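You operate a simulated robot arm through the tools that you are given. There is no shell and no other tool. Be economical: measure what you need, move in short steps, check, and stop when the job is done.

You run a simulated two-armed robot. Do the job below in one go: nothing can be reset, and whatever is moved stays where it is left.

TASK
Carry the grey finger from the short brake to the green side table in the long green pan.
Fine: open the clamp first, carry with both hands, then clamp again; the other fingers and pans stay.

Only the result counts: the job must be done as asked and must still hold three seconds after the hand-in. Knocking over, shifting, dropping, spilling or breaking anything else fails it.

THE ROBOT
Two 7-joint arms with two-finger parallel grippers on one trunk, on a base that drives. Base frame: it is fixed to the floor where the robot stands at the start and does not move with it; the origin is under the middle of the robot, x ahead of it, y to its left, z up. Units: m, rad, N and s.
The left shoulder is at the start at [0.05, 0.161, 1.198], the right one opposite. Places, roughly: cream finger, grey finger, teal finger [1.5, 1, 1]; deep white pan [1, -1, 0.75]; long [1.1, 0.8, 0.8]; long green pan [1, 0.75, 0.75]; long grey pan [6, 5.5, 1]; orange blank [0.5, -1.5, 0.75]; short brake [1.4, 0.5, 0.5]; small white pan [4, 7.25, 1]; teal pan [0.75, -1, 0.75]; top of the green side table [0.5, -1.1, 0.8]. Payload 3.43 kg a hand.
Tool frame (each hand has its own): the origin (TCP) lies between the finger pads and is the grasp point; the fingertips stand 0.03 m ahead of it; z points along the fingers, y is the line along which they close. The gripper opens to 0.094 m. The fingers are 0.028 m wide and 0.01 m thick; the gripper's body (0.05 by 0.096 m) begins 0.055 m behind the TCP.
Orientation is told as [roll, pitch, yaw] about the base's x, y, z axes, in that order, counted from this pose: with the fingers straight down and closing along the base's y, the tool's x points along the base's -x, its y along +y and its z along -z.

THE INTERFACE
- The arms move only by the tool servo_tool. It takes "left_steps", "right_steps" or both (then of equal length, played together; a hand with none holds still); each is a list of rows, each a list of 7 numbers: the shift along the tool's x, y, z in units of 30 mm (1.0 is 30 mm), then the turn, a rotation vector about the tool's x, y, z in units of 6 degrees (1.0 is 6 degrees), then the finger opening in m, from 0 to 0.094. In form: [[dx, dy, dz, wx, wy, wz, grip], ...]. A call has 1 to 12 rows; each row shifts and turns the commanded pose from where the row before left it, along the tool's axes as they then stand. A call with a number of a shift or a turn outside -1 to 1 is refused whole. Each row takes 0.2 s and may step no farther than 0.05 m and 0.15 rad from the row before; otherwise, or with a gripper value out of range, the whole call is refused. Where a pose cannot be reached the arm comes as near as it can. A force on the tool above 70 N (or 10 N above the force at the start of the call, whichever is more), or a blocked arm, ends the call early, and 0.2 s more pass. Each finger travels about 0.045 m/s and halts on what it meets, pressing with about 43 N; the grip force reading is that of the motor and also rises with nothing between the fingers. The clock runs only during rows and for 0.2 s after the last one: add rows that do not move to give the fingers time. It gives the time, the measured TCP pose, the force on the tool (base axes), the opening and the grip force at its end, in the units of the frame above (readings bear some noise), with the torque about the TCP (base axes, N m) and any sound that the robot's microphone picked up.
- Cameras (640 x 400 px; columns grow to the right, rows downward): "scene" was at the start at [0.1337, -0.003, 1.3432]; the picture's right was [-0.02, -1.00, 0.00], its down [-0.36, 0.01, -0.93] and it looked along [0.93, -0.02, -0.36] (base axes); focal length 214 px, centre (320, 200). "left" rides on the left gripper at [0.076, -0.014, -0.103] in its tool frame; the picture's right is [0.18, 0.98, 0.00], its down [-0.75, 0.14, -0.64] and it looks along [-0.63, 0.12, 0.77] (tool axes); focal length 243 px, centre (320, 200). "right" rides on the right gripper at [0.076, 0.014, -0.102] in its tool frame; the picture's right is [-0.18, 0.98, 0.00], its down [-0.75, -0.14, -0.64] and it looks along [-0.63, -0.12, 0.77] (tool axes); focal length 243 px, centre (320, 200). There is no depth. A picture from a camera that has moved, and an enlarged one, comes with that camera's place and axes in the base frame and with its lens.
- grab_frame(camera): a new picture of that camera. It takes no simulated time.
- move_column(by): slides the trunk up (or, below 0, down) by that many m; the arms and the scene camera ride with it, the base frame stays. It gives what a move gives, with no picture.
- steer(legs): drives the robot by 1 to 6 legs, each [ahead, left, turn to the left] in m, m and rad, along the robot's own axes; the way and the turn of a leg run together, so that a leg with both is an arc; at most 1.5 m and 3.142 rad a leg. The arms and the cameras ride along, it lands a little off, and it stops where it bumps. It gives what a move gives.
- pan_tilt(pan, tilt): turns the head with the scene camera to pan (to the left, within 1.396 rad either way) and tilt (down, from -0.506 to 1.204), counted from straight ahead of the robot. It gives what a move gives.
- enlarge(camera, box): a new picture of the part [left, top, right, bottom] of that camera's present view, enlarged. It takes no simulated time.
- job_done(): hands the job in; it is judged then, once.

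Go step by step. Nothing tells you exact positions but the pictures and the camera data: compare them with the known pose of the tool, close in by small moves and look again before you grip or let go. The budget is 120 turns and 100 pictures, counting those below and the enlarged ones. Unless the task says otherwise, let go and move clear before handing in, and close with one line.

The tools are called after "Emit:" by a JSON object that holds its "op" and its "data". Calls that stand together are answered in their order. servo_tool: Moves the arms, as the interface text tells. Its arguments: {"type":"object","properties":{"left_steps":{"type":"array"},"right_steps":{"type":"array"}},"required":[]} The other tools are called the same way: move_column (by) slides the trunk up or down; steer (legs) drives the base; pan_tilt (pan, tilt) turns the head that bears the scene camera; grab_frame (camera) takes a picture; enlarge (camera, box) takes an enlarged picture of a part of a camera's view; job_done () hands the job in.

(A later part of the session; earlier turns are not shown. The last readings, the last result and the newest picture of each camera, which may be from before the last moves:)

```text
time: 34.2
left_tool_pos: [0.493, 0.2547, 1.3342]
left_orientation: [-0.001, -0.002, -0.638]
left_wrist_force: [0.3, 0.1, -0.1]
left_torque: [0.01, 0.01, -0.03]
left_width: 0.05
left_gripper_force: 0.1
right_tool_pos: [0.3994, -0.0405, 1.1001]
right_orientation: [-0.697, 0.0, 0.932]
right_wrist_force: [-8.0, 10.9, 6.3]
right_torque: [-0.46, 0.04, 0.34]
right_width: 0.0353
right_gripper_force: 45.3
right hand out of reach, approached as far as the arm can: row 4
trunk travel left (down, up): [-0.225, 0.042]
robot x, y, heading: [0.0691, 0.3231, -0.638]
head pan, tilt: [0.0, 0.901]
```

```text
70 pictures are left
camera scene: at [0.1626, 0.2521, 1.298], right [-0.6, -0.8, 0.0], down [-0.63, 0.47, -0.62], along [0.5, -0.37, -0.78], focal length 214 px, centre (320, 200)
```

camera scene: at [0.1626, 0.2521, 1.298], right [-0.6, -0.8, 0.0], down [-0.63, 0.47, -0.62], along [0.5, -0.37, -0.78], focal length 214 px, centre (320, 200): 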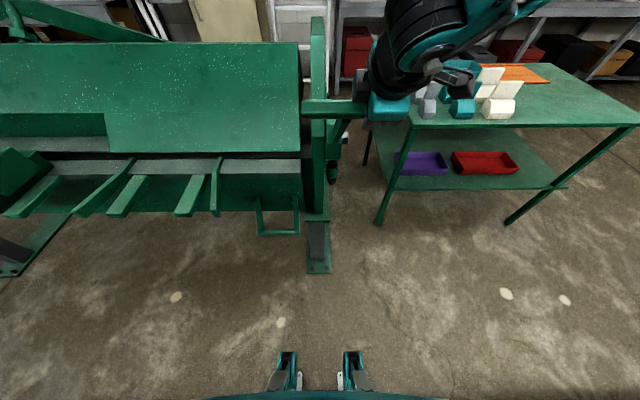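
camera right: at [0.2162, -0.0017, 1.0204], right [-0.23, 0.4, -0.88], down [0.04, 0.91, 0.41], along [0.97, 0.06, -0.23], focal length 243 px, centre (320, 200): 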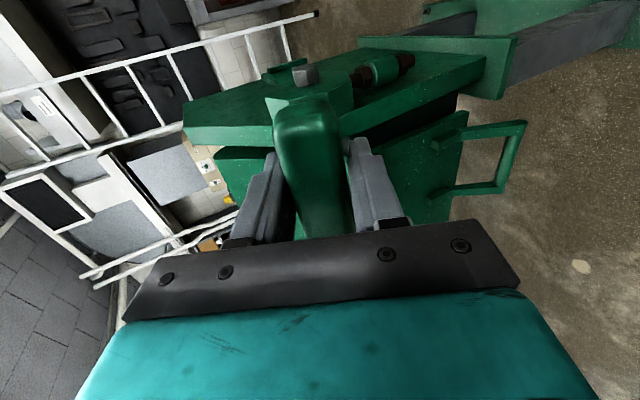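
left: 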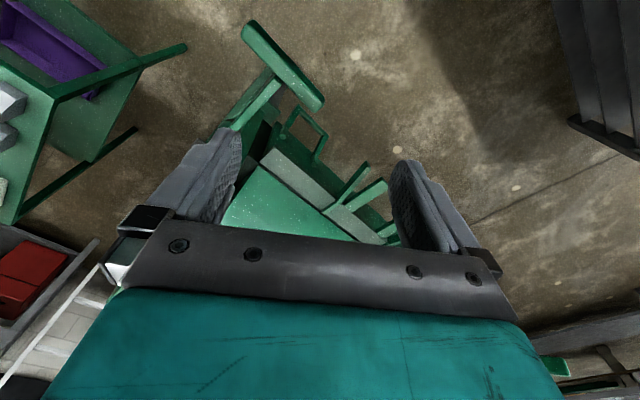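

The beam has begun to rise (its edge is a few pixels higher). The arm is near its reach limit, so I'll let go, drive 0.13 m ahead and regrip.

Emit:
{"op": "servo_tool", "data": {"right_steps": [[0, 0, 0, 0, 0, 0, 0.07], [0, 0, 0, 0, 0, 0, 0.094], [0, 0, 0, 0, 0, 0, 0.094], [0, 0, 0, 0, 0, 0, 0.094], [0, 0, -1, 0, 0, 0, 0.094], [0, 0, -1, 0, 0, 0, 0.094], [0, 0, -1, 0, 0, 0, 0.094], [0, 0, -1, 0, 0, 0, 0.094], [0, 0, -0.5, 0, 0, 0, 0.094]]}}

Emit:
{"op": "steer", "data": {"legs": [[0.13, 0, 0]]}}

Emit:
{"op": "grab_frame", "data": {"camera": "right"}}

Emit:
{"op": "grab_frame", "data": {"camera": "scene"}}

```text
time: 36.2
left_tool_pos: [0.4952, 0.2517, 1.335]
left_orientation: [-0.001, 0.0, -0.639]
left_wrist_force: [0.5, 0.4, 0.8]
left_torque: [0.01, -0.01, -0.01]
left_width: 0.0504
left_gripper_force: 0.0
right_tool_pos: [0.3896, -0.0347, 1.1132]
right_orientation: [-0.659, 0.001, 0.93]
right_wrist_force: [-0.6, -0.6, 0.5]
right_torque: [-0.01, -0.02, 0.02]
right_width: 0.0941
right_gripper_force: 0.1
right hand out of reach, approached as far as the arm can: row 5, 6, 7, 8, 9
trunk travel left (down, up): [-0.225, 0.042]
robot x, y, heading: [0.0725, 0.3211, -0.638]
head pan, tilt: [0.0, 0.901]
```

```text
time: 37.5
left_tool_pos: [0.5772, 0.1909, 1.3339]
left_orientation: [0.001, 0.001, -0.638]
left_wrist_force: [0.4, -0.6, 0.1]
left_torque: [-0.01, 0.0, 0.0]
left_width: 0.05
left_gripper_force: 0.0
right_tool_pos: [0.4722, -0.0937, 1.1206]
right_orientation: [-0.662, -0.009, 0.93]
right_wrist_force: [-9.7, 2.2, 10.2]
right_torque: [0.54, 0.23, 0.53]
right_width: 0.094
right_gripper_force: 0.0
trunk travel left (down, up): [-0.225, 0.042]
robot x, y, heading: [0.1529, 0.2575, -0.641]
head pan, tilt: [0.0, 0.901]
stopped in leg 1: the force on the tool passed its limit at 114 N (the readings are from after the stop); the commanded pose is now the measured one
```

```text
69 pictures are left
camera right: at [0.3651, -0.1125, 1.1897], right [-0.51, 0.61, -0.6], down [0.22, 0.77, 0.6], along [0.83, 0.17, -0.53], focal length 243 px, centre (320, 200)
```

right: 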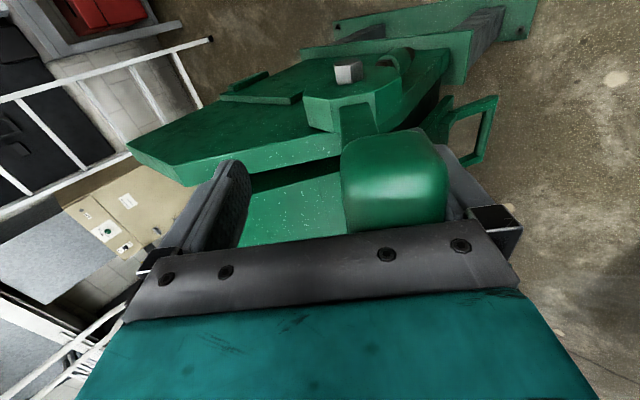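

```text
68 pictures are left
camera scene: at [0.2461, 0.1881, 1.2975], right [-0.6, -0.8, 0.0], down [-0.63, 0.47, -0.62], along [0.5, -0.37, -0.78], focal length 214 px, centre (320, 200)
```

scene: 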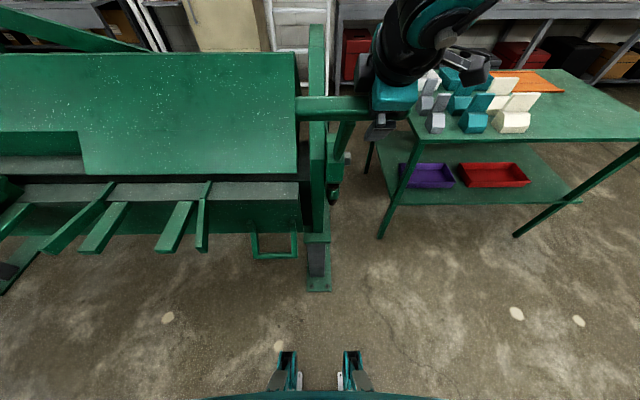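

The retreat hadn't happened, so the drive pushed the lever forward with the lower finger until the force stop; the lever is now around 60°. I'll check gently whether it is at its end stop by pushing a little more.

Emit:
{"op": "servo_tool", "data": {"right_steps": [[0, -0.3, 0, 0, 0, 0, 0.094], [0, -0.3, 0, 0, 0, 0, 0.094]]}}

Emit:
{"op": "enlarge", "data": {"camera": "scene", "box": [260, 60, 440, 210]}}

```text
time: 38.1
left_tool_pos: [0.5769, 0.1902, 1.3344]
left_orientation: [0.001, 0.001, -0.639]
left_wrist_force: [0.6, -0.4, 0.0]
left_torque: [0.02, 0.03, 0.01]
left_width: 0.0502
left_gripper_force: 0.1
right_tool_pos: [0.4713, -0.0953, 1.1185]
right_orientation: [-0.662, -0.009, 0.929]
right_wrist_force: [-11.6, 2.5, 11.2]
right_torque: [0.65, 0.24, 0.61]
right_width: 0.094
right_gripper_force: 0.1
right hand out of reach, approached as far as the arm can: row 1, 2
trunk travel left (down, up): [-0.225, 0.042]
robot x, y, heading: [0.1564, 0.2586, -0.645]
head pan, tilt: [0.0, 0.901]
```

```text
2.67 times, centred on (350, 135) of scene
camera zoom: at [0.2459, 0.1882, 1.2979], right [-0.6, -0.8, 0.0], down [-0.63, 0.47, -0.62], along [0.5, -0.37, -0.78], focal length 572 px, centre (240, 373)
```

zoom: 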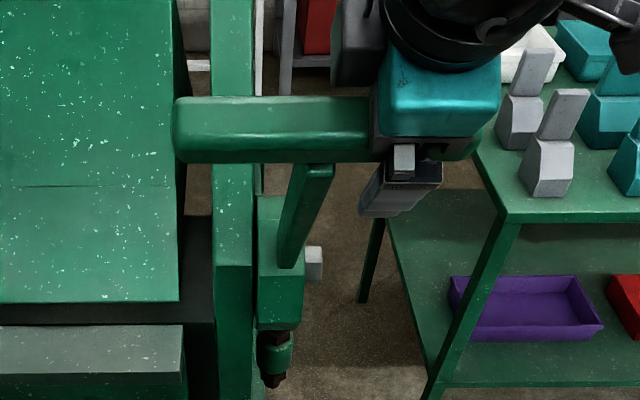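

The beam now clearly stands off the bed, so up is "open". The arm is stretched; I'll try to retreat the hand off the bar along its own axis in small steps.

Emit:
{"op": "servo_tool", "data": {"right_steps": [[0, 0.2, -0.5, 0, 0, 0, 0.094], [0, 0.2, -0.5, 0, 0, 0, 0.094], [0, 0.2, -0.5, 0, 0, 0, 0.094], [0, 0.2, -0.5, 0, 0, 0, 0.094]]}}

Emit:
{"op": "grab_frame", "data": {"camera": "right"}}

```text
time: 39.1
left_tool_pos: [0.5789, 0.1881, 1.3322]
left_orientation: [0.0, 0.004, -0.641]
left_wrist_force: [0.1, -0.1, 0.5]
left_torque: [0.01, -0.03, 0.01]
left_width: 0.0502
left_gripper_force: 0.0
right_tool_pos: [0.4288, -0.0622, 1.1515]
right_orientation: [-0.661, -0.009, 0.928]
right_wrist_force: [0.2, -0.1, 0.7]
right_torque: [-0.02, -0.01, -0.01]
right_width: 0.0941
right_gripper_force: 0.0
trunk travel left (down, up): [-0.225, 0.042]
robot x, y, heading: [0.1505, 0.2585, -0.64]
head pan, tilt: [0.0, 0.901]
```

```text
66 pictures are left
camera right: at [0.3214, -0.0805, 1.222], right [-0.51, 0.62, -0.6], down [0.22, 0.77, 0.6], along [0.83, 0.17, -0.53], focal length 243 px, centre (320, 200)
```

right: 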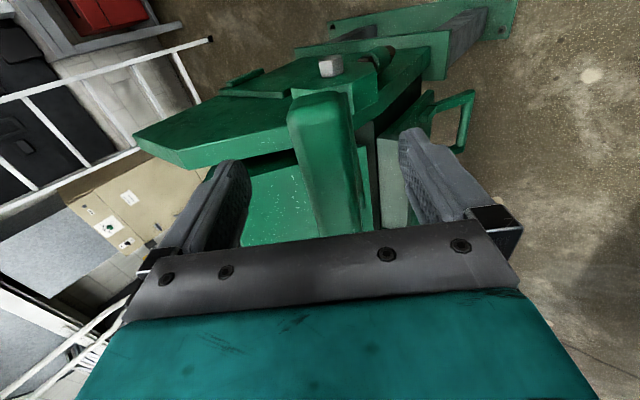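

The hand is coming off and the lever stays put by itself. I'll retreat more, checking before any driving.

Emit:
{"op": "servo_tool", "data": {"right_steps": [[0, 0, -1, 0, 0, 0, 0.094], [0, 0, -1, 0, 0, 0, 0.094]]}}

Emit:
{"op": "grab_frame", "data": {"camera": "scene"}}

```text
time: 39.7
left_tool_pos: [0.58, 0.1891, 1.3337]
left_orientation: [-0.002, 0.003, -0.64]
left_wrist_force: [0.6, -0.3, -0.3]
left_torque: [0.01, -0.02, 0.03]
left_width: 0.0502
left_gripper_force: 0.0
right_tool_pos: [0.4282, -0.0623, 1.1509]
right_orientation: [-0.661, -0.009, 0.928]
right_wrist_force: [0.1, 0.5, 0.7]
right_torque: [0.0, 0.03, 0.01]
right_width: 0.094
right_gripper_force: 0.0
right hand out of reach, approached as far as the arm can: row 1, 2
trunk travel left (down, up): [-0.225, 0.042]
robot x, y, heading: [0.1557, 0.2606, -0.642]
head pan, tilt: [0.0, 0.901]
```

```text
65 pictures are left
camera scene: at [0.2481, 0.1873, 1.2976], right [-0.6, -0.8, 0.0], down [-0.63, 0.47, -0.62], along [0.5, -0.37, -0.78], focal length 214 px, centre (320, 200)
```

scene: 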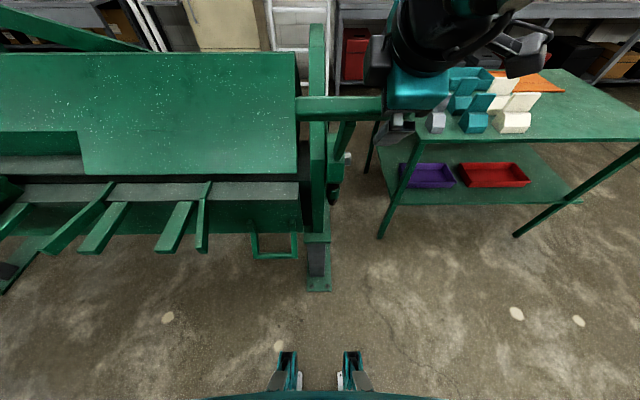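

Straight retreat is blocked by the arm's joints, so I'll slide the hand off the bar's outer end sideways.

Emit:
{"op": "servo_tool", "data": {"right_steps": [[1, 0, 0, 0, 0, 0, 0.094], [1, 0, 0, 0, 0, 0, 0.094], [1, 0, 0, 0, 0, 0, 0.094]]}}

Emit:
{"op": "grab_frame", "data": {"camera": "right"}}

```text
time: 40.5
left_tool_pos: [0.5811, 0.1894, 1.3326]
left_orientation: [-0.001, 0.004, -0.639]
left_wrist_force: [0.4, 0.5, -0.8]
left_torque: [0.02, 0.04, -0.01]
left_width: 0.0499
left_gripper_force: 0.0
right_tool_pos: [0.4116, -0.0645, 1.1514]
right_orientation: [-0.661, -0.008, 0.93]
right_wrist_force: [0.4, -0.5, -0.4]
right_torque: [0.02, 0.02, 0.01]
right_width: 0.0941
right_gripper_force: 0.1
right hand out of reach, approached as far as the arm can: row 1, 2, 3
trunk travel left (down, up): [-0.225, 0.042]
robot x, y, heading: [0.1545, 0.2587, -0.639]
head pan, tilt: [0.0, 0.901]
```

```text
64 pictures are left
camera right: at [0.3049, -0.0823, 1.2231], right [-0.51, 0.62, -0.6], down [0.22, 0.77, 0.6], along [0.83, 0.17, -0.53], focal length 243 px, centre (320, 200)
```

right: 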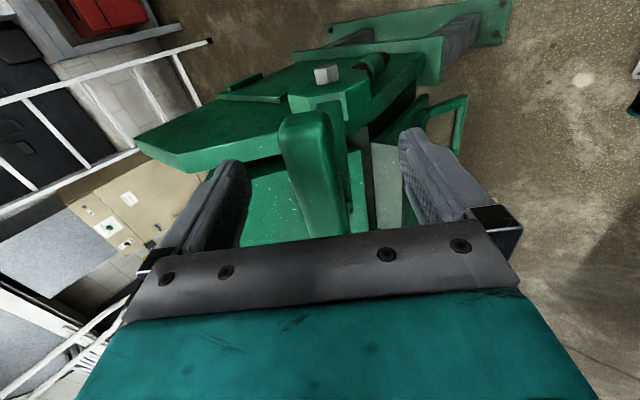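

Barely moved. I'll raise the trunk 4 cm to lift the upper finger above the bar, then back the robot away.

Emit:
{"op": "move_column", "data": {"by": 0.04}}

Emit:
{"op": "grab_frame", "data": {"camera": "right"}}

```text
time: 41.3
left_tool_pos: [0.5794, 0.1892, 1.3722]
left_orientation: [0.0, 0.003, -0.639]
left_wrist_force: [-0.4, 0.1, -0.3]
left_torque: [-0.02, -0.01, 0.02]
left_width: 0.05
left_gripper_force: 0.0
right_tool_pos: [0.4109, -0.0638, 1.1928]
right_orientation: [-0.662, -0.009, 0.931]
right_wrist_force: [0.3, 0.2, -0.1]
right_torque: [0.0, 0.02, 0.02]
right_width: 0.094
right_gripper_force: 0.0
trunk travel left (down, up): [-0.265, 0.002]
robot x, y, heading: [0.1544, 0.2558, -0.641]
head pan, tilt: [0.0, 0.901]
```

```text
63 pictures are left
camera right: at [0.3045, -0.0825, 1.2631], right [-0.51, 0.62, -0.6], down [0.22, 0.77, 0.6], along [0.83, 0.17, -0.53], focal length 243 px, centre (320, 200)
```

right: 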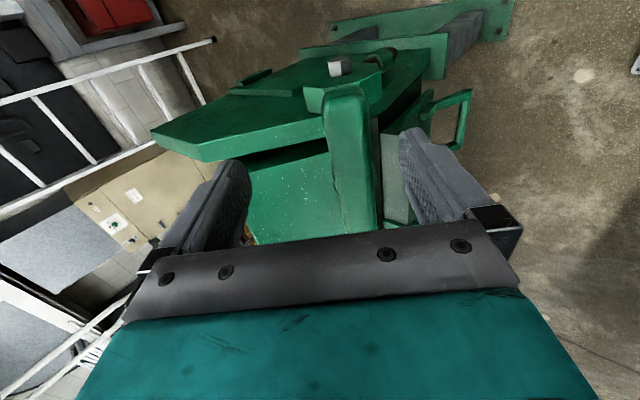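

The hand is now clear above the bar. I'll back off, then set the right hand straight down with closed fingers to push the lever on toward its end stop.

Emit:
{"op": "steer", "data": {"legs": [[-0.1, 0, 0]]}}

Emit:
{"op": "servo_tool", "data": {"right_steps": [[0, 0, 0, -1, 0, 0, 0.0], [0, 0, 0, -1, 0, 0, 0.0], [0, 0, 0, -1, 0, 0, 0.0], [0, 0, 0, -1, 0, 0, 0.0], [0, 0, 0, -1, 0, 0, 0.0], [0, 0, 0, -1, 0, 0, 0.0], [0, 0, 0, -0.3, 0, 0, 0.0]]}}

Emit:
{"op": "grab_frame", "data": {"camera": "scene"}}

```text
time: 42.5
left_tool_pos: [0.4992, 0.2481, 1.373]
left_orientation: [-0.001, 0.001, -0.642]
left_wrist_force: [-0.7, 0.5, -1.4]
left_torque: [0.0, -0.02, -0.02]
left_width: 0.0499
left_gripper_force: 0.0
right_tool_pos: [0.3306, -0.0063, 1.1924]
right_orientation: [-0.662, -0.01, 0.928]
right_wrist_force: [-0.3, -0.1, 0.1]
right_torque: [-0.01, -0.02, -0.02]
right_width: 0.0941
right_gripper_force: 0.2
trunk travel left (down, up): [-0.265, 0.002]
robot x, y, heading: [0.0742, 0.317, -0.643]
head pan, tilt: [0.0, 0.901]
```

```text
time: 44.0
left_tool_pos: [0.5007, 0.2484, 1.3725]
left_orientation: [-0.002, 0.004, -0.641]
left_wrist_force: [-0.4, 0.0, 0.7]
left_torque: [0.07, 0.0, 0.0]
left_width: 0.0502
left_gripper_force: 0.0
right_tool_pos: [0.3308, -0.0061, 1.1916]
right_orientation: [-0.663, -0.008, 0.928]
right_wrist_force: [0.1, 0.2, -0.1]
right_torque: [0.0, 0.02, -0.05]
right_width: 0.0
right_gripper_force: 33.2
right hand out of reach, approached as far as the arm can: row 1, 2, 3, 4, 5, 6
trunk travel left (down, up): [-0.265, 0.002]
robot x, y, heading: [0.0772, 0.316, -0.643]
head pan, tilt: [0.0, 0.901]
```

```text
62 pictures are left
camera scene: at [0.1687, 0.2464, 1.3376], right [-0.6, -0.8, 0.0], down [-0.63, 0.47, -0.62], along [0.5, -0.37, -0.78], focal length 214 px, centre (320, 200)
```

scene: 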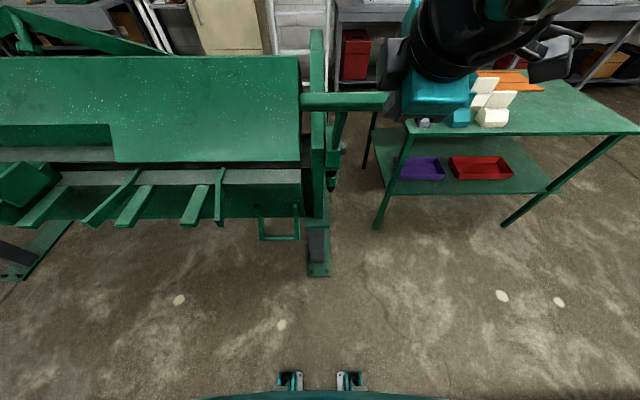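

The wrist is at a limit there. I'll bring the hand back toward the body first, then straighten it.

Emit:
{"op": "servo_tool", "data": {"right_steps": [[0, 0.66, -0.51, 0, 0, 0, 0], [0, 0.66, -0.51, 0, 0, 0, 0], [0, 0.66, -0.51, 0, 0, 0, 0], [0, 0.66, -0.51, -0.5, 0, 0, 0]]}}

```text
time: 45.0
left_tool_pos: [0.4999, 0.2492, 1.3729]
left_orientation: [0.0, 0.004, -0.641]
left_wrist_force: [0.5, 0.8, 0.4]
left_torque: [-0.02, -0.03, 0.0]
left_width: 0.05
left_gripper_force: 0.1
right_tool_pos: [0.2538, 0.0559, 1.1968]
right_orientation: [-0.577, -0.008, 0.927]
right_wrist_force: [-0.7, 1.1, 0.1]
right_torque: [0.04, 0.06, -0.03]
right_width: 0.0
right_gripper_force: 33.7
right hand out of reach, approached as far as the arm can: row 4
trunk travel left (down, up): [-0.265, 0.002]
robot x, y, heading: [0.0749, 0.3145, -0.642]
head pan, tilt: [0.0, 0.901]
```

Emit:
{"op": "servo_tool", "data": {"right_steps": [[0, 0, 0, -1, 0, 0, 0], [0, 0, 0, -1, 0, 0, 0], [0, 0, 0, -1, 0, 0, 0], [0, 0, 0, -1, 0, 0, 0], [0, 0, 0, -1, 0, 0, 0], [0, 0, 0, -0.5, 0, 0, 0]]}}

```text
time: 46.5
left_tool_pos: [0.4994, 0.2475, 1.3728]
left_orientation: [0.001, 0.002, -0.639]
left_wrist_force: [-0.5, -0.9, -0.5]
left_torque: [-0.02, 0.0, -0.02]
left_width: 0.0498
left_gripper_force: 0.0
right_tool_pos: [0.2534, 0.0539, 1.1976]
right_orientation: [0.0, -0.008, 0.928]
right_wrist_force: [-0.2, -0.1, 0.3]
right_torque: [0.0, -0.01, 0.0]
right_width: 0.0001
right_gripper_force: 33.5
trunk travel left (down, up): [-0.265, 0.002]
robot x, y, heading: [0.0737, 0.3142, -0.637]
head pan, tilt: [0.0, 0.901]
```

Straight down again. I'll lower to bar height behind it and drive ahead 0.15 m (still ~4 cm short of the bar).

Emit:
{"op": "servo_tool", "data": {"right_steps": [[0, 0, 0.8, 0, 0, 0, 0], [0, 0, 0.8, 0, 0, 0, 0], [0, 0, 0.8, 0, 0, 0, 0]]}}

Emit:
{"op": "steer", "data": {"legs": [[0.14, 0, 0]]}}

Emit:
{"op": "grab_frame", "data": {"camera": "scene"}}

```text
time: 47.2
left_tool_pos: [0.4998, 0.2472, 1.3725]
left_orientation: [-0.001, 0.004, -0.641]
left_wrist_force: [0.2, 0.1, 0.8]
left_torque: [-0.01, -0.01, -0.02]
left_width: 0.0499
left_gripper_force: 0.2
right_tool_pos: [0.2543, 0.0553, 1.1247]
right_orientation: [0.001, -0.008, 0.928]
right_wrist_force: [-0.3, 0.5, -0.4]
right_torque: [0.05, 0.0, 0.0]
right_width: 0.0
right_gripper_force: 33.3
trunk travel left (down, up): [-0.265, 0.002]
robot x, y, heading: [0.0715, 0.3161, -0.641]
head pan, tilt: [0.0, 0.901]
```

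```text
time: 48.6
left_tool_pos: [0.612, 0.1635, 1.3742]
left_orientation: [0.0, 0.003, -0.64]
left_wrist_force: [1.0, 0.3, -0.6]
left_torque: [0.04, -0.01, 0.0]
left_width: 0.0498
left_gripper_force: 0.0
right_tool_pos: [0.365, -0.0276, 1.125]
right_orientation: [0.0, -0.009, 0.926]
right_wrist_force: [0.1, 0.9, -0.2]
right_torque: [0.01, 0.03, 0.03]
right_width: 0.0
right_gripper_force: 33.1
trunk travel left (down, up): [-0.265, 0.002]
robot x, y, heading: [0.1829, 0.2318, -0.644]
head pan, tilt: [0.0, 0.901]
```

```text
61 pictures are left
camera scene: at [0.281, 0.1625, 1.3375], right [-0.6, -0.8, 0.0], down [-0.63, 0.47, -0.62], along [0.5, -0.37, -0.78], focal length 214 px, centre (320, 200)
```

scene: 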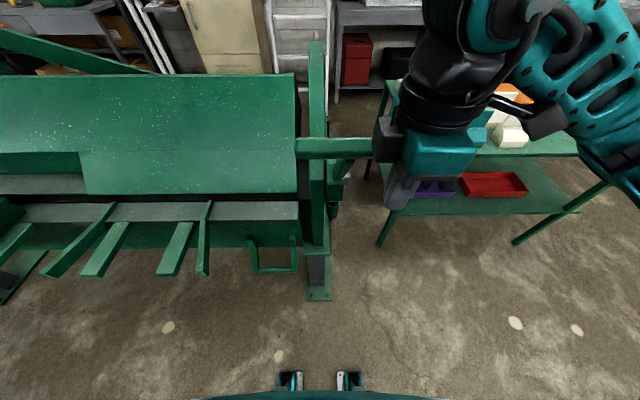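

Now push forward with the closed fingers in small rows.

Emit:
{"op": "servo_tool", "data": {"right_steps": [[0, -0.8, 0, 0, 0, 0, 0], [0, -0.8, 0, 0, 0, 0, 0], [0, -0.6, -0.1, 0, 0, 0, 0], [0, -0.5, -0.2, 0, 0, 0, 0], [0, -0.5, -0.2, 0, 0, 0, 0]]}}

```text
time: 49.8
left_tool_pos: [0.6127, 0.1648, 1.3727]
left_orientation: [0.0, 0.003, -0.64]
left_wrist_force: [0.1, 0.1, -0.6]
left_torque: [-0.01, -0.02, 0.02]
left_width: 0.0498
left_gripper_force: 0.1
right_tool_pos: [0.3651, -0.0269, 1.1259]
right_orientation: [-0.002, -0.009, 0.926]
right_wrist_force: [0.5, 0.8, 0.0]
right_torque: [-0.02, 0.03, -0.01]
right_width: 0.0
right_gripper_force: 33.3
right hand out of reach, approached as far as the arm can: row 1, 2, 3, 4, 5
trunk travel left (down, up): [-0.265, 0.002]
robot x, y, heading: [0.1846, 0.2342, -0.636]
head pan, tilt: [0.0, 0.901]
```

The arm can't extend further in this posture, so I'll push by driving ahead slowly; the force stop guards it.

Emit:
{"op": "steer", "data": {"legs": [[0.1, 0, 0]]}}

Emit:
{"op": "grab_frame", "data": {"camera": "scene"}}

```text
time: 50.9
left_tool_pos: [0.6883, 0.108, 1.375]
left_orientation: [0.001, 0.001, -0.643]
left_wrist_force: [0.6, 0.1, -0.3]
left_torque: [0.03, -0.02, 0.04]
left_width: 0.0499
left_gripper_force: 0.1
right_tool_pos: [0.4438, -0.0872, 1.128]
right_orientation: [-0.01, -0.009, 0.922]
right_wrist_force: [-6.1, 3.0, 44.4]
right_torque: [-2.34, -0.93, 0.36]
right_width: 0.0001
right_gripper_force: 32.6
trunk travel left (down, up): [-0.265, 0.002]
robot x, y, heading: [0.2678, 0.1744, -0.639]
head pan, tilt: [0.0, 0.901]
```

```text
60 pictures are left
camera scene: at [0.3571, 0.1065, 1.3383], right [-0.6, -0.8, 0.0], down [-0.63, 0.47, -0.62], along [0.5, -0.37, -0.78], focal length 214 px, centre (320, 200)
```

scene: 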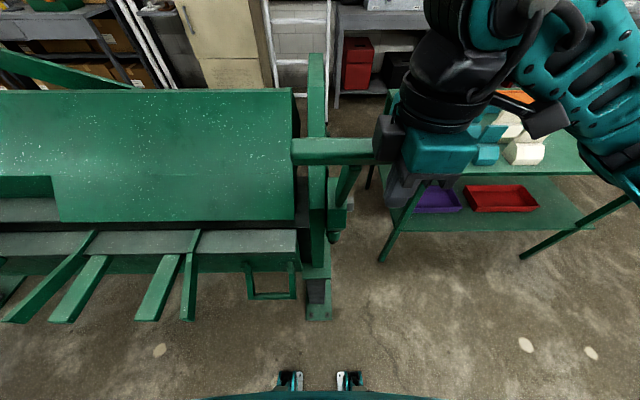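

No hard stop yet; the lever is at about 64°. I'll raise the hand slightly with the bar and drive on.

Emit:
{"op": "servo_tool", "data": {"right_steps": [[0, 0, -0.5, 0, 0, 0, 0], [0, 0, -0.5, 0, 0, 0, 0]]}}

Emit:
{"op": "steer", "data": {"legs": [[0.06, 0, 0]]}}

Emit:
{"op": "grab_frame", "data": {"camera": "scene"}}

```text
time: 51.5
left_tool_pos: [0.6905, 0.1054, 1.3733]
left_orientation: [0.0, 0.003, -0.641]
left_wrist_force: [-0.6, -0.3, -0.1]
left_torque: [0.0, 0.01, 0.03]
left_width: 0.05
left_gripper_force: 0.1
right_tool_pos: [0.4458, -0.0879, 1.1573]
right_orientation: [-0.01, -0.01, 0.923]
right_wrist_force: [0.1, 0.4, -0.9]
right_torque: [0.0, -0.01, 0.02]
right_width: 0.0
right_gripper_force: 33.0
trunk travel left (down, up): [-0.265, 0.002]
robot x, y, heading: [0.2657, 0.1759, -0.641]
head pan, tilt: [0.0, 0.901]
```

```text
time: 52.4
left_tool_pos: [0.7048, 0.094, 1.3737]
left_orientation: [0.001, 0.0, -0.644]
left_wrist_force: [-0.4, 0.2, 0.3]
left_torque: [0.04, 0.01, 0.01]
left_width: 0.0501
left_gripper_force: 0.0
right_tool_pos: [0.4486, -0.0901, 1.1578]
right_orientation: [0.016, -0.008, 0.958]
right_wrist_force: [-22.0, 14.8, 13.4]
right_torque: [-0.46, -0.38, -0.4]
right_width: 0.0
right_gripper_force: 32.8
trunk travel left (down, up): [-0.265, 0.002]
robot x, y, heading: [0.2802, 0.1602, -0.647]
head pan, tilt: [0.0, 0.901]
stopped in leg 1: the force on the tool passed its limit at 100 N (the readings are from after the stop); the commanded pose is now the measured one
```

```text
59 pictures are left
camera scene: at [0.3725, 0.0934, 1.3381], right [-0.6, -0.8, 0.0], down [-0.62, 0.47, -0.62], along [0.5, -0.37, -0.78], focal length 214 px, centre (320, 200)
```

scene: 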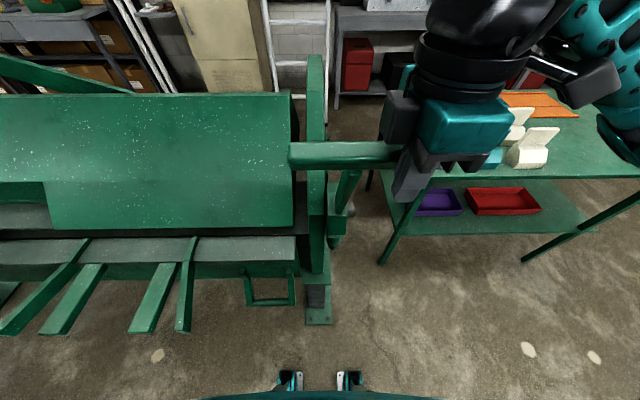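

Again a firm stop at the same angle (~63°): the lever is at its end, the clamp is open. I'll back off, lift the right hand and travel left along the aisle to the fingers and pan.

Emit:
{"op": "steer", "data": {"legs": [[-0.25, 0, 0]]}}

Emit:
{"op": "servo_tool", "data": {"right_steps": [[0, 0, -1, 0, 0, 1, 0.094], [0, 0, -1, 0, 0, 1, 0.094], [0, 0, -1, 0, 0, 1, 0.094], [0, 0, -1, 0, 0, 1, 0.094], [0, 0, -1, 0, 0, 1, 0.094], [0, 0, 0, 0, 0, 1, 0.094], [0, 0, 0, 0, 0, 1, 0.094], [0, 0, 0, 0, 0, 1, 0.094], [0, 0, 0, 0, 0, 1, 0.094], [0, 0, 0, 0, 0, 1, 0.094], [0, 0, 0, 0, 0, 1, 0.094], [0, 0, 0, 0, 0, 1, 0.094]]}}

Emit:
{"op": "steer", "data": {"legs": [[0, 0.6, 0]]}}

Emit:
{"op": "pan_tilt", "data": {"pan": 0.45, "tilt": 0.7}}

Emit:
{"op": "grab_frame", "data": {"camera": "scene"}}

```text
time: 54.2
left_tool_pos: [0.5078, 0.2418, 1.3728]
left_orientation: [0.002, 0.003, -0.641]
left_wrist_force: [-0.5, 0.2, 0.5]
left_torque: [-0.01, -0.04, 0.0]
left_width: 0.0499
left_gripper_force: 0.1
right_tool_pos: [0.2539, 0.0557, 1.1575]
right_orientation: [0.017, -0.008, 0.954]
right_wrist_force: [-0.3, 0.2, -0.8]
right_torque: [0.03, 0.01, 0.02]
right_width: 0.0
right_gripper_force: 33.0
trunk travel left (down, up): [-0.265, 0.002]
robot x, y, heading: [0.0826, 0.3122, -0.644]
head pan, tilt: [0.0, 0.901]
```

```text
time: 56.8
left_tool_pos: [0.5083, 0.2414, 1.3729]
left_orientation: [0.001, 0.002, -0.639]
left_wrist_force: [-0.1, -0.2, 0.5]
left_torque: [-0.01, 0.02, -0.02]
left_width: 0.05
left_gripper_force: 0.0
right_tool_pos: [0.2551, 0.0521, 1.3053]
right_orientation: [0.012, 0.015, -0.303]
right_wrist_force: [-0.2, 0.2, 0.0]
right_torque: [0.0, 0.02, 0.02]
right_width: 0.094
right_gripper_force: 0.1
trunk travel left (down, up): [-0.265, 0.002]
robot x, y, heading: [0.0872, 0.3113, -0.645]
head pan, tilt: [0.0, 0.901]
```

```text
time: 62.5
left_tool_pos: [0.868, 0.7208, 1.3737]
left_orientation: [0.001, 0.003, -0.64]
left_wrist_force: [0.3, 0.0, 0.6]
left_torque: [0.01, -0.02, -0.02]
left_width: 0.05
left_gripper_force: 0.1
right_tool_pos: [0.6157, 0.5301, 1.3069]
right_orientation: [0.012, 0.016, -0.304]
right_wrist_force: [-0.2, -0.3, 0.2]
right_torque: [0.01, 0.01, 0.02]
right_width: 0.0939
right_gripper_force: 0.0
trunk travel left (down, up): [-0.265, 0.002]
robot x, y, heading: [0.4417, 0.7896, -0.647]
head pan, tilt: [0.0, 0.901]
```

```text
time: 63.4
left_tool_pos: [0.8675, 0.7201, 1.3729]
left_orientation: [0.001, 0.005, -0.642]
left_wrist_force: [0.8, -0.2, -0.5]
left_torque: [0.01, 0.0, -0.01]
left_width: 0.0499
left_gripper_force: 0.1
right_tool_pos: [0.6138, 0.532, 1.3066]
right_orientation: [0.013, 0.015, -0.305]
right_wrist_force: [-0.8, -0.5, -1.0]
right_torque: [0.01, -0.01, -0.01]
right_width: 0.0942
right_gripper_force: 0.1
trunk travel left (down, up): [-0.265, 0.002]
robot x, y, heading: [0.4432, 0.7937, -0.64]
head pan, tilt: [0.45, 0.7]
```

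```text
58 pictures are left
camera scene: at [0.5596, 0.7484, 1.3537], right [-0.19, -0.98, 0.0], down [-0.63, 0.12, -0.76], along [0.75, -0.15, -0.64], focal length 214 px, centre (320, 200)
```

scene: 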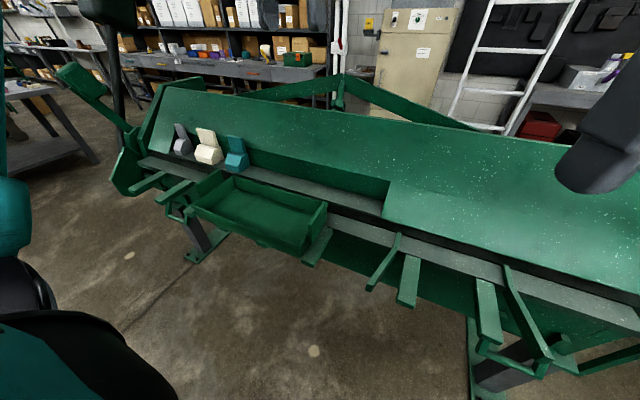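

The clamp opened on both ends (left lever is up too), and the three fingers still stand on the bed. The grey one is leftmost at about (1.49,1.15), pan around (1.07,0.84). I'll slide further left and look closely.

Emit:
{"op": "steer", "data": {"legs": [[0, 0.5, 0]]}}

Emit:
{"op": "pan_tilt", "data": {"pan": 0.3, "tilt": 0.75}}

Emit:
{"op": "grab_frame", "data": {"camera": "scene"}}

Emit:
{"op": "grab_frame", "data": {"camera": "left"}}

```text
time: 68.3
left_tool_pos: [1.164, 1.1197, 1.3726]
left_orientation: [0.0, 0.003, -0.636]
left_wrist_force: [-0.6, 0.8, 0.1]
left_torque: [-0.02, -0.03, 0.01]
left_width: 0.0499
left_gripper_force: 0.2
right_tool_pos: [0.9126, 0.9293, 1.3069]
right_orientation: [0.01, 0.017, -0.298]
right_wrist_force: [-0.7, 0.1, -0.1]
right_torque: [0.0, -0.04, -0.02]
right_width: 0.094
right_gripper_force: 0.1
trunk travel left (down, up): [-0.265, 0.002]
robot x, y, heading: [0.7371, 1.1901, -0.637]
head pan, tilt: [0.45, 0.7]
```

```text
time: 69.0
left_tool_pos: [1.1654, 1.1205, 1.3722]
left_orientation: [0.001, 0.005, -0.635]
left_wrist_force: [-0.2, 0.6, -0.2]
left_torque: [0.02, 0.0, 0.0]
left_width: 0.0499
left_gripper_force: 0.1
right_tool_pos: [0.9132, 0.9304, 1.307]
right_orientation: [0.013, 0.015, -0.298]
right_wrist_force: [-0.1, -1.2, 0.2]
right_torque: [0.03, 0.0, 0.01]
right_width: 0.0937
right_gripper_force: 0.1
trunk travel left (down, up): [-0.265, 0.002]
robot x, y, heading: [0.7409, 1.188, -0.635]
head pan, tilt: [0.3, 0.75]
```

```text
57 pictures are left
camera scene: at [0.8508, 1.1352, 1.3495], right [-0.33, -0.94, 0.0], down [-0.64, 0.23, -0.73], along [0.69, -0.24, -0.68], focal length 214 px, centre (320, 200)
```

scene: 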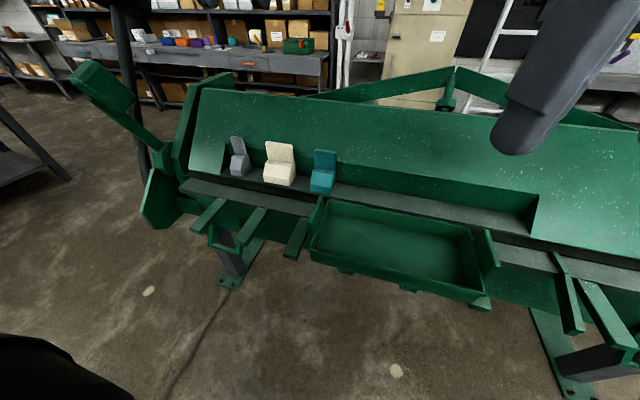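

```text
56 pictures are left
camera left: at [1.0956, 1.1539, 1.4754], right [0.43, 0.9, 0.0], down [0.69, -0.34, 0.64], along [0.58, -0.28, -0.77], focal length 243 px, centre (320, 200)
```

left: 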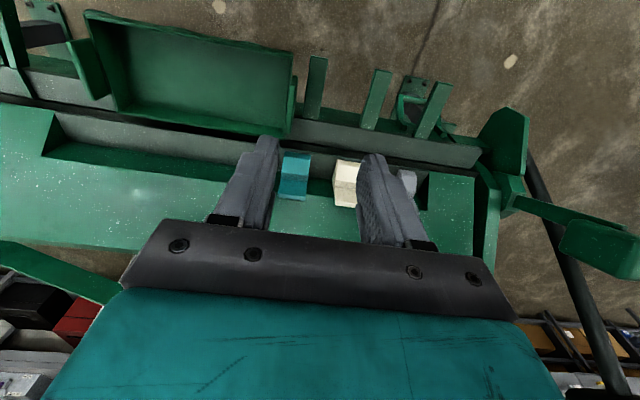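

I can see the pan between two end tabs (handles) and the three fingers. Triangulation puts the grey finger near (1.61,1.20,0.86). I'll enlarge to see the shapes.

Emit:
{"op": "enlarge", "data": {"camera": "scene", "box": [180, 120, 350, 226]}}

Emit:
{"op": "enlarge", "data": {"camera": "scene", "box": [290, 180, 530, 320]}}

Emit:
{"op": "enlarge", "data": {"camera": "left", "box": [60, 0, 460, 250]}}

```text
3.76 times, centred on (265, 173) of scene
camera zoom: at [0.8508, 1.1352, 1.3495], right [-0.33, -0.94, 0.0], down [-0.64, 0.23, -0.73], along [0.69, -0.24, -0.68], focal length 807 px, centre (527, 302)
```

zoom: 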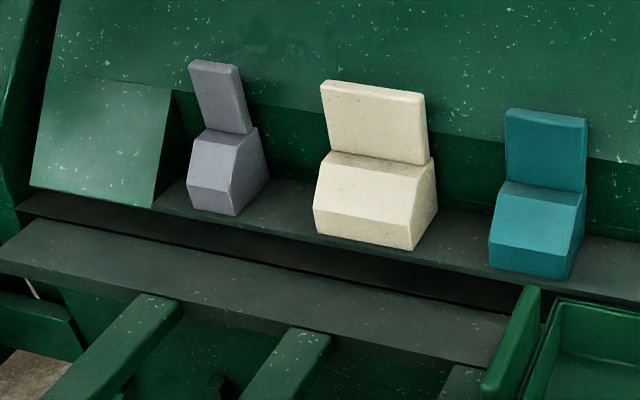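

```text
2.67 times, centred on (410, 250) of scene
camera zoom: at [0.8508, 1.1352, 1.3495], right [-0.33, -0.94, 0.0], down [-0.64, 0.23, -0.73], along [0.69, -0.24, -0.68], focal length 572 px, centre (80, 67)
```

zoom: 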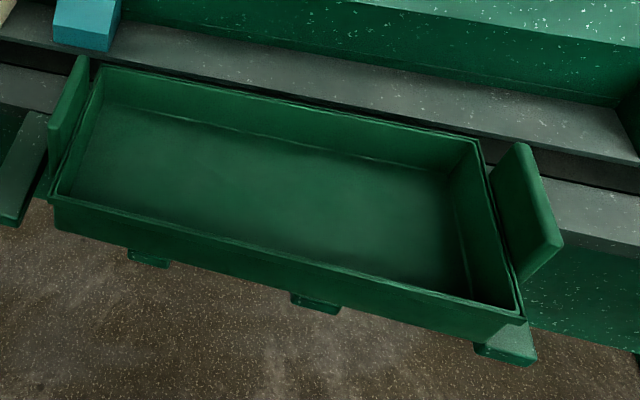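

```text
1.60 times, centred on (260, 125) of left
camera zoom: at [1.0956, 1.1539, 1.4754], right [0.43, 0.9, 0.0], down [0.69, -0.34, 0.64], along [0.58, -0.28, -0.77], focal length 388 px, centre (416, 320)
```

zoom: 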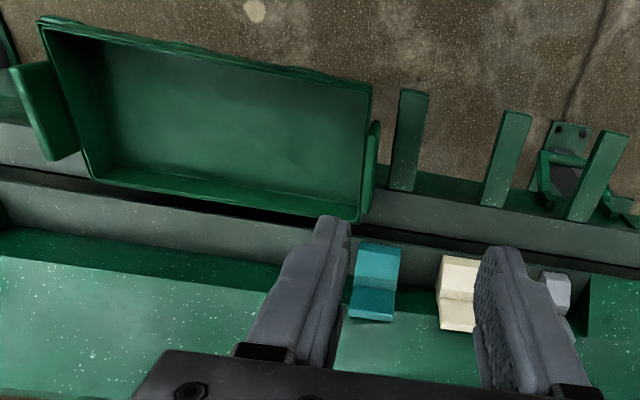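

Geometry so far (robot-aligned F ahead/L left axes): grey finger at F≈0.57, L≈1.925, standing z 0.84–0.99; pan rim z≈0.89, 0.39×0.19 m, centre (1.116,0.846), with end-plates (handles) up to z≈0.95. I'll move into position for the left hand to take the grey finger.

Emit:
{"op": "steer", "data": {"legs": [[0, 0.32, 0], [0.14, 0, 0]]}}

Emit:
{"op": "grab_frame", "data": {"camera": "scene"}}

Emit:
{"op": "grab_frame", "data": {"camera": "left"}}

```text
time: 73.3
left_tool_pos: [1.4707, 1.297, 1.3726]
left_orientation: [0.0, 0.006, -0.638]
left_wrist_force: [0.0, -0.9, 0.1]
left_torque: [0.02, -0.01, 0.01]
left_width: 0.0499
left_gripper_force: 0.1
right_tool_pos: [1.217, 1.1061, 1.3062]
right_orientation: [0.014, 0.014, -0.298]
right_wrist_force: [-0.5, 0.1, -0.2]
right_torque: [-0.02, 0.05, -0.01]
right_width: 0.094
right_gripper_force: 0.0
trunk travel left (down, up): [-0.265, 0.002]
robot x, y, heading: [1.0411, 1.3627, -0.636]
head pan, tilt: [0.3, 0.75]
```

```text
52 pictures are left
camera scene: at [1.1557, 1.3116, 1.3494], right [-0.33, -0.94, 0.0], down [-0.64, 0.23, -0.73], along [0.69, -0.24, -0.68], focal length 214 px, centre (320, 200)
```

scene: 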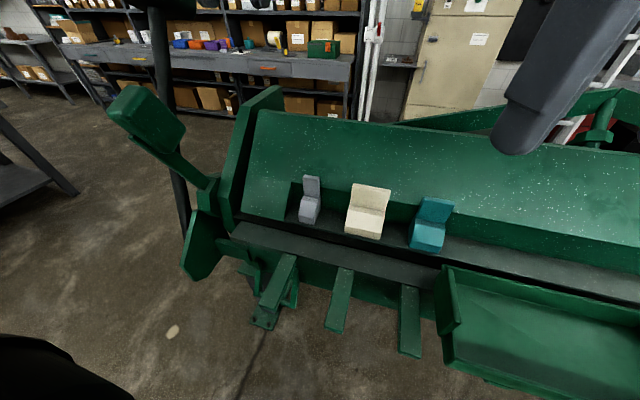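

```text
51 pictures are left
camera left: at [1.4006, 1.33, 1.4752], right [0.44, 0.9, 0.0], down [0.69, -0.34, 0.64], along [0.57, -0.28, -0.77], focal length 243 px, centre (320, 200)
```

left: 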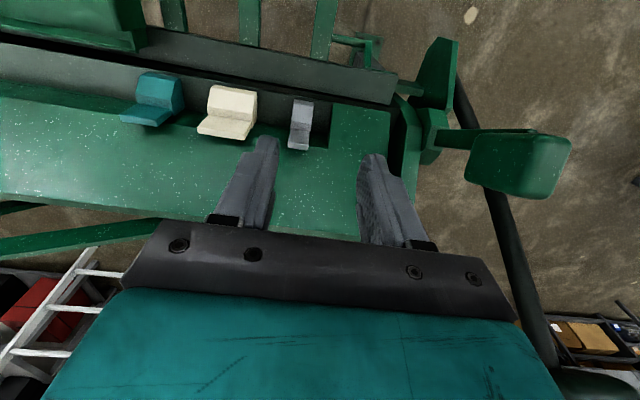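

Getting a precise fix on the grey finger with enlarged views.

Emit:
{"op": "enlarge", "data": {"camera": "scene", "box": [260, 160, 360, 240]}}

Emit:
{"op": "enlarge", "data": {"camera": "left", "box": [240, 60, 400, 160]}}

```text
5.00 times, centred on (310, 200) of scene
camera zoom: at [1.1557, 1.3116, 1.3494], right [-0.33, -0.94, 0.0], down [-0.64, 0.23, -0.73], along [0.69, -0.24, -0.68], focal length 1072 px, centre (370, 200)
```

zoom: 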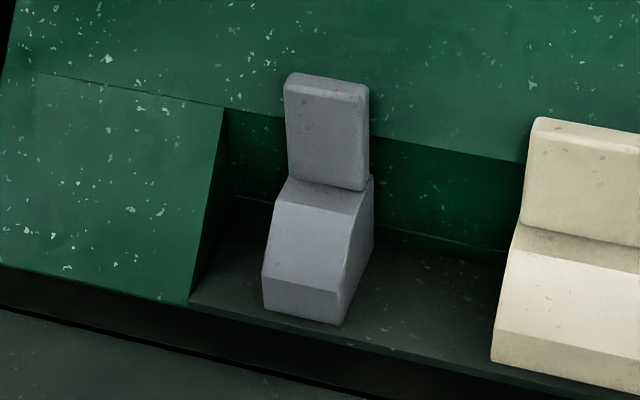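

```text
4.00 times, centred on (320, 110) of left
camera zoom: at [1.4006, 1.33, 1.4752], right [0.44, 0.9, 0.0], down [0.69, -0.34, 0.64], along [0.57, -0.28, -0.77], focal length 970 px, centre (320, 560)
```

zoom: 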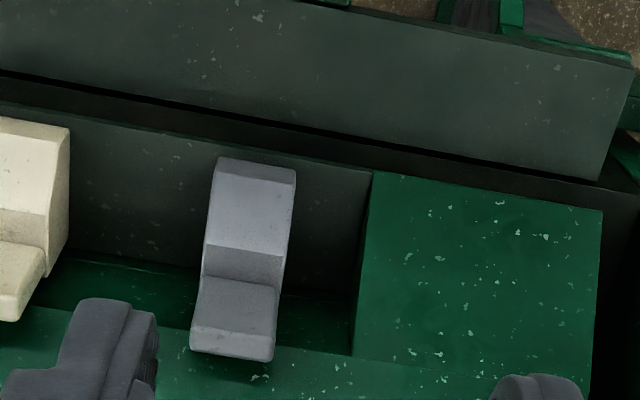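

Excellent agreement: grey finger stands at z 0.884, its tang is 44 mm wide, centre (1.590,1.186), from z 0.94 to 1.00, with ~4 cm free on its left and more on its right. I'll move slightly ahead and tilt the left hand 45° forward, high up first.

Emit:
{"op": "steer", "data": {"legs": [[0.08, 0, 0]]}}

Emit:
{"op": "servo_tool", "data": {"left_steps": [[0, 0, 0, 0, -1, 0, 0.075], [0, 0, 0, 0, -1, 0, 0.075], [0, 0, 0, 0, -1, 0, 0.075], [0, 0, 0, 0, -1, 0, 0.075], [0, 0, 0, 0, -1, 0, 0.075], [0, 0, 0, 0, -1, 0, 0.075], [0, 0, 0, 0, -1, 0, 0.075], [0, 0, 0, 0, -0.5, 0, 0.075]]}}

```text
time: 74.4
left_tool_pos: [1.5335, 1.2489, 1.372]
left_orientation: [0.002, 0.006, -0.637]
left_wrist_force: [0.8, -0.2, -0.9]
left_torque: [0.03, -0.02, -0.01]
left_width: 0.0501
left_gripper_force: 0.2
right_tool_pos: [1.2814, 1.0589, 1.305]
right_orientation: [0.012, 0.014, -0.297]
right_wrist_force: [0.5, -0.4, -0.3]
right_torque: [0.03, 0.01, 0.01]
right_width: 0.0942
right_gripper_force: 0.1
trunk travel left (down, up): [-0.265, 0.002]
robot x, y, heading: [1.1045, 1.3176, -0.637]
head pan, tilt: [0.3, 0.75]
```

```text
time: 76.2
left_tool_pos: [1.5328, 1.251, 1.3726]
left_orientation: [-0.002, -0.783, -0.634]
left_wrist_force: [-0.2, -0.1, 0.2]
left_torque: [0.0, -0.01, -0.01]
left_width: 0.0748
left_gripper_force: 0.0
right_tool_pos: [1.281, 1.0598, 1.3065]
right_orientation: [0.013, 0.016, -0.298]
right_wrist_force: [-0.1, -0.4, 0.7]
right_torque: [-0.01, 0.0, 0.0]
right_width: 0.0942
right_gripper_force: 0.0
trunk travel left (down, up): [-0.265, 0.002]
robot x, y, heading: [1.1046, 1.3185, -0.637]
head pan, tilt: [0.3, 0.75]
```

Tilt worked. Now lower to the standoff in front of and above the tang.

Emit:
{"op": "servo_tool", "data": {"left_steps": [[0.75, -0.06, 0.8, 0, 0, 0, 0.075], [0.75, -0.06, 0.8, 0, 0, 0, 0.075], [0.75, -0.06, 0.8, 0, 0, 0, 0.075], [0.75, -0.06, 0.8, 0, 0, 0, 0.075], [0.75, -0.06, 0.8, 0, 0, 0, 0.075], [0.75, -0.06, 0.8, 0, 0, 0, 0.075], [0.75, -0.06, 0.8, 0, 0, 0, 0.075], [0.75, -0.06, 0.8, 0, 0, 0, 0.075], [0.75, -0.06, 0.8, 0, 0, 0, 0.075]]}}

Emit:
{"op": "grab_frame", "data": {"camera": "left"}}

Emit:
{"op": "grab_frame", "data": {"camera": "scene"}}

```text
time: 78.2
left_tool_pos: [1.5382, 1.2224, 1.0788]
left_orientation: [-0.001, -0.783, -0.637]
left_wrist_force: [0.1, -0.1, -0.3]
left_torque: [-0.03, 0.02, -0.01]
left_width: 0.0748
left_gripper_force: 0.0
left hand out of reach, approached as far as the arm can: row 6, 7
right_tool_pos: [1.281, 1.0593, 1.3066]
right_orientation: [0.011, 0.016, -0.299]
right_wrist_force: [-0.1, -1.0, -0.3]
right_torque: [-0.01, 0.0, 0.02]
right_width: 0.0939
right_gripper_force: 0.0
trunk travel left (down, up): [-0.265, 0.002]
robot x, y, heading: [1.1081, 1.3156, -0.635]
head pan, tilt: [0.3, 0.75]
```

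```text
48 pictures are left
camera left: at [1.428, 1.2861, 1.0982], right [0.48, 0.87, -0.13], down [0.15, 0.06, 0.99], along [0.87, -0.49, -0.1], focal length 243 px, centre (320, 200)
```

left: 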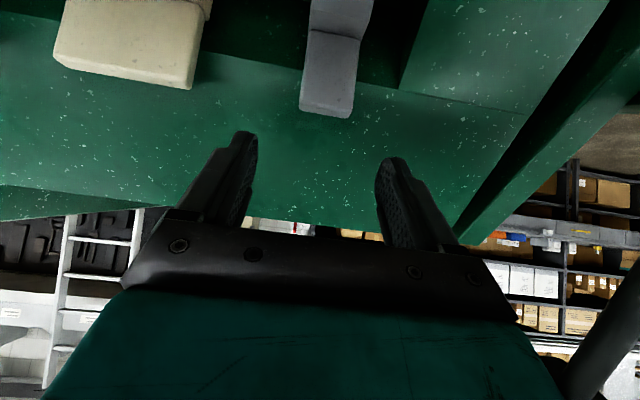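

```text
47 pictures are left
camera scene: at [1.2192, 1.2647, 1.3496], right [-0.33, -0.94, 0.0], down [-0.64, 0.23, -0.73], along [0.69, -0.24, -0.68], focal length 214 px, centre (320, 200)
```

scene: 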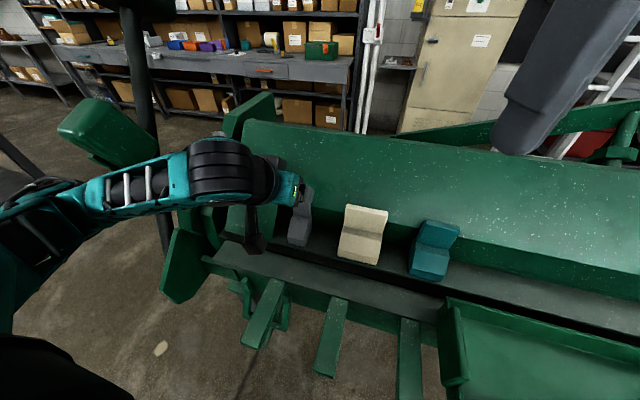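

The tang is centred between the fingers (from both views). I'll advance to it: about 3 cm down-back and 11 cm along the tool.

Emit:
{"op": "servo_tool", "data": {"left_steps": [[0.57, 0, 0.3, 0, 0, 0, 0.075], [0.57, 0, 0.4, 0, 0, 0, 0.075], [0, 0, 0.8, 0, 0, 0, 0.075], [0, 0, 0.8, 0, 0, 0, 0.075], [0, 0, 0.7, 0, 0, 0, 0.075]]}}

Emit:
{"op": "grab_frame", "data": {"camera": "left"}}

```text
time: 79.4
left_tool_pos: [1.5711, 1.198, 0.9919]
left_orientation: [-0.001, -0.783, -0.637]
left_wrist_force: [0.1, 0.5, -0.3]
left_torque: [0.0, 0.02, 0.03]
left_width: 0.075
left_gripper_force: 0.1
left hand out of reach, approached as far as the arm can: row 1
right_tool_pos: [1.2808, 1.0595, 1.3068]
right_orientation: [0.012, 0.014, -0.297]
right_wrist_force: [0.4, -0.6, -0.6]
right_torque: [-0.01, -0.03, 0.0]
right_width: 0.0939
right_gripper_force: 0.1
trunk travel left (down, up): [-0.265, 0.002]
robot x, y, heading: [1.107, 1.3139, -0.64]
head pan, tilt: [0.3, 0.75]
```

```text
46 pictures are left
camera left: at [1.4608, 1.261, 1.0099], right [0.48, 0.87, -0.13], down [0.15, 0.06, 0.99], along [0.86, -0.49, -0.1], focal length 243 px, centre (320, 200)
```

left: 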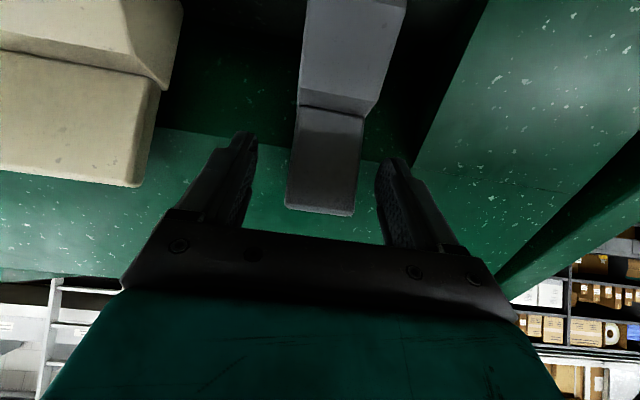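

Tang is between the fingers; advance 2.4 cm more and close.

Emit:
{"op": "servo_tool", "data": {"left_steps": [[0, 0.05, 0.4, 0, 0, 0, 0.075], [0, 0.05, 0.4, 0, 0, 0, 0.075], [0, 0, 0, 0, 0, 0, 0.06], [0, 0, 0, 0, 0, 0, 0.05], [0, 0, 0, 0, 0, 0, 0.04], [0, 0, 0, 0, 0, 0, 0.03], [0, 0, 0, 0, 0, 0, 0.03]]}}

Emit:
{"op": "grab_frame", "data": {"camera": "left"}}

```text
time: 81.0
left_tool_pos: [1.5883, 1.1898, 0.974]
left_orientation: [0.001, -0.783, -0.637]
left_wrist_force: [1.9, -0.5, 0.6]
left_torque: [-0.07, -0.09, 0.01]
left_width: 0.0497
left_gripper_force: 43.0
right_tool_pos: [1.2801, 1.0605, 1.3048]
right_orientation: [0.012, 0.015, -0.299]
right_wrist_force: [0.5, -0.2, 1.1]
right_torque: [0.0, -0.01, -0.01]
right_width: 0.0941
right_gripper_force: 0.1
trunk travel left (down, up): [-0.265, 0.002]
robot x, y, heading: [1.1087, 1.3177, -0.642]
head pan, tilt: [0.3, 0.75]
```

```text
45 pictures are left
camera left: at [1.4772, 1.2536, 0.9928], right [0.48, 0.87, -0.13], down [0.15, 0.06, 0.99], along [0.86, -0.49, -0.1], focal length 243 px, centre (320, 200)
```

left: 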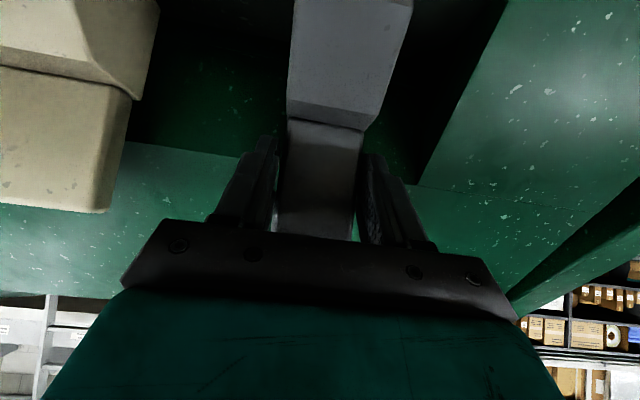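

Gripped at 50 mm. Lift straight up a little and check it comes free.

Emit:
{"op": "servo_tool", "data": {"left_steps": [[-0.3, 0, -0.4, 0, 0, 0, 0.03], [-0.4, 0, -0.5, 0, 0, 0, 0.03], [-0.5, 0, -0.6, 0, 0, 0, 0.03]]}}

Emit:
{"op": "grab_frame", "data": {"camera": "left"}}

```text
time: 81.8
left_tool_pos: [1.5825, 1.1932, 1.0305]
left_orientation: [0.002, -0.78, -0.639]
left_wrist_force: [-0.3, 0.1, -1.7]
left_torque: [0.0, 0.01, -0.02]
left_width: 0.0496
left_gripper_force: 42.6
right_tool_pos: [1.2811, 1.0602, 1.3061]
right_orientation: [0.01, 0.015, -0.3]
right_wrist_force: [0.0, 0.2, -0.1]
right_torque: [0.0, -0.01, 0.01]
right_width: 0.0938
right_gripper_force: 0.1
trunk travel left (down, up): [-0.265, 0.002]
robot x, y, heading: [1.1064, 1.3155, -0.636]
head pan, tilt: [0.3, 0.75]
```

```text
44 pictures are left
camera left: at [1.4721, 1.2578, 1.0504], right [0.48, 0.87, -0.13], down [0.15, 0.06, 0.99], along [0.86, -0.49, -0.1], focal length 243 px, centre (320, 200)
```

left: 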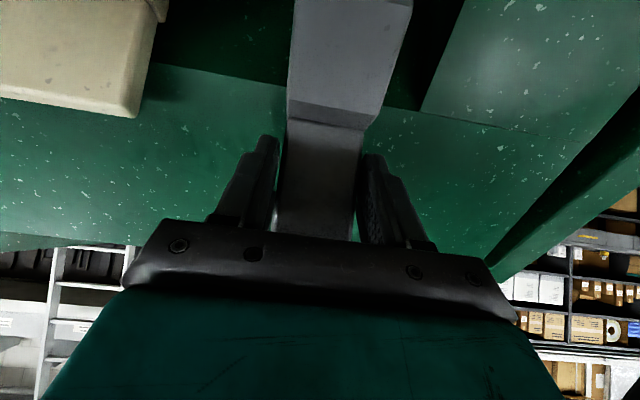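

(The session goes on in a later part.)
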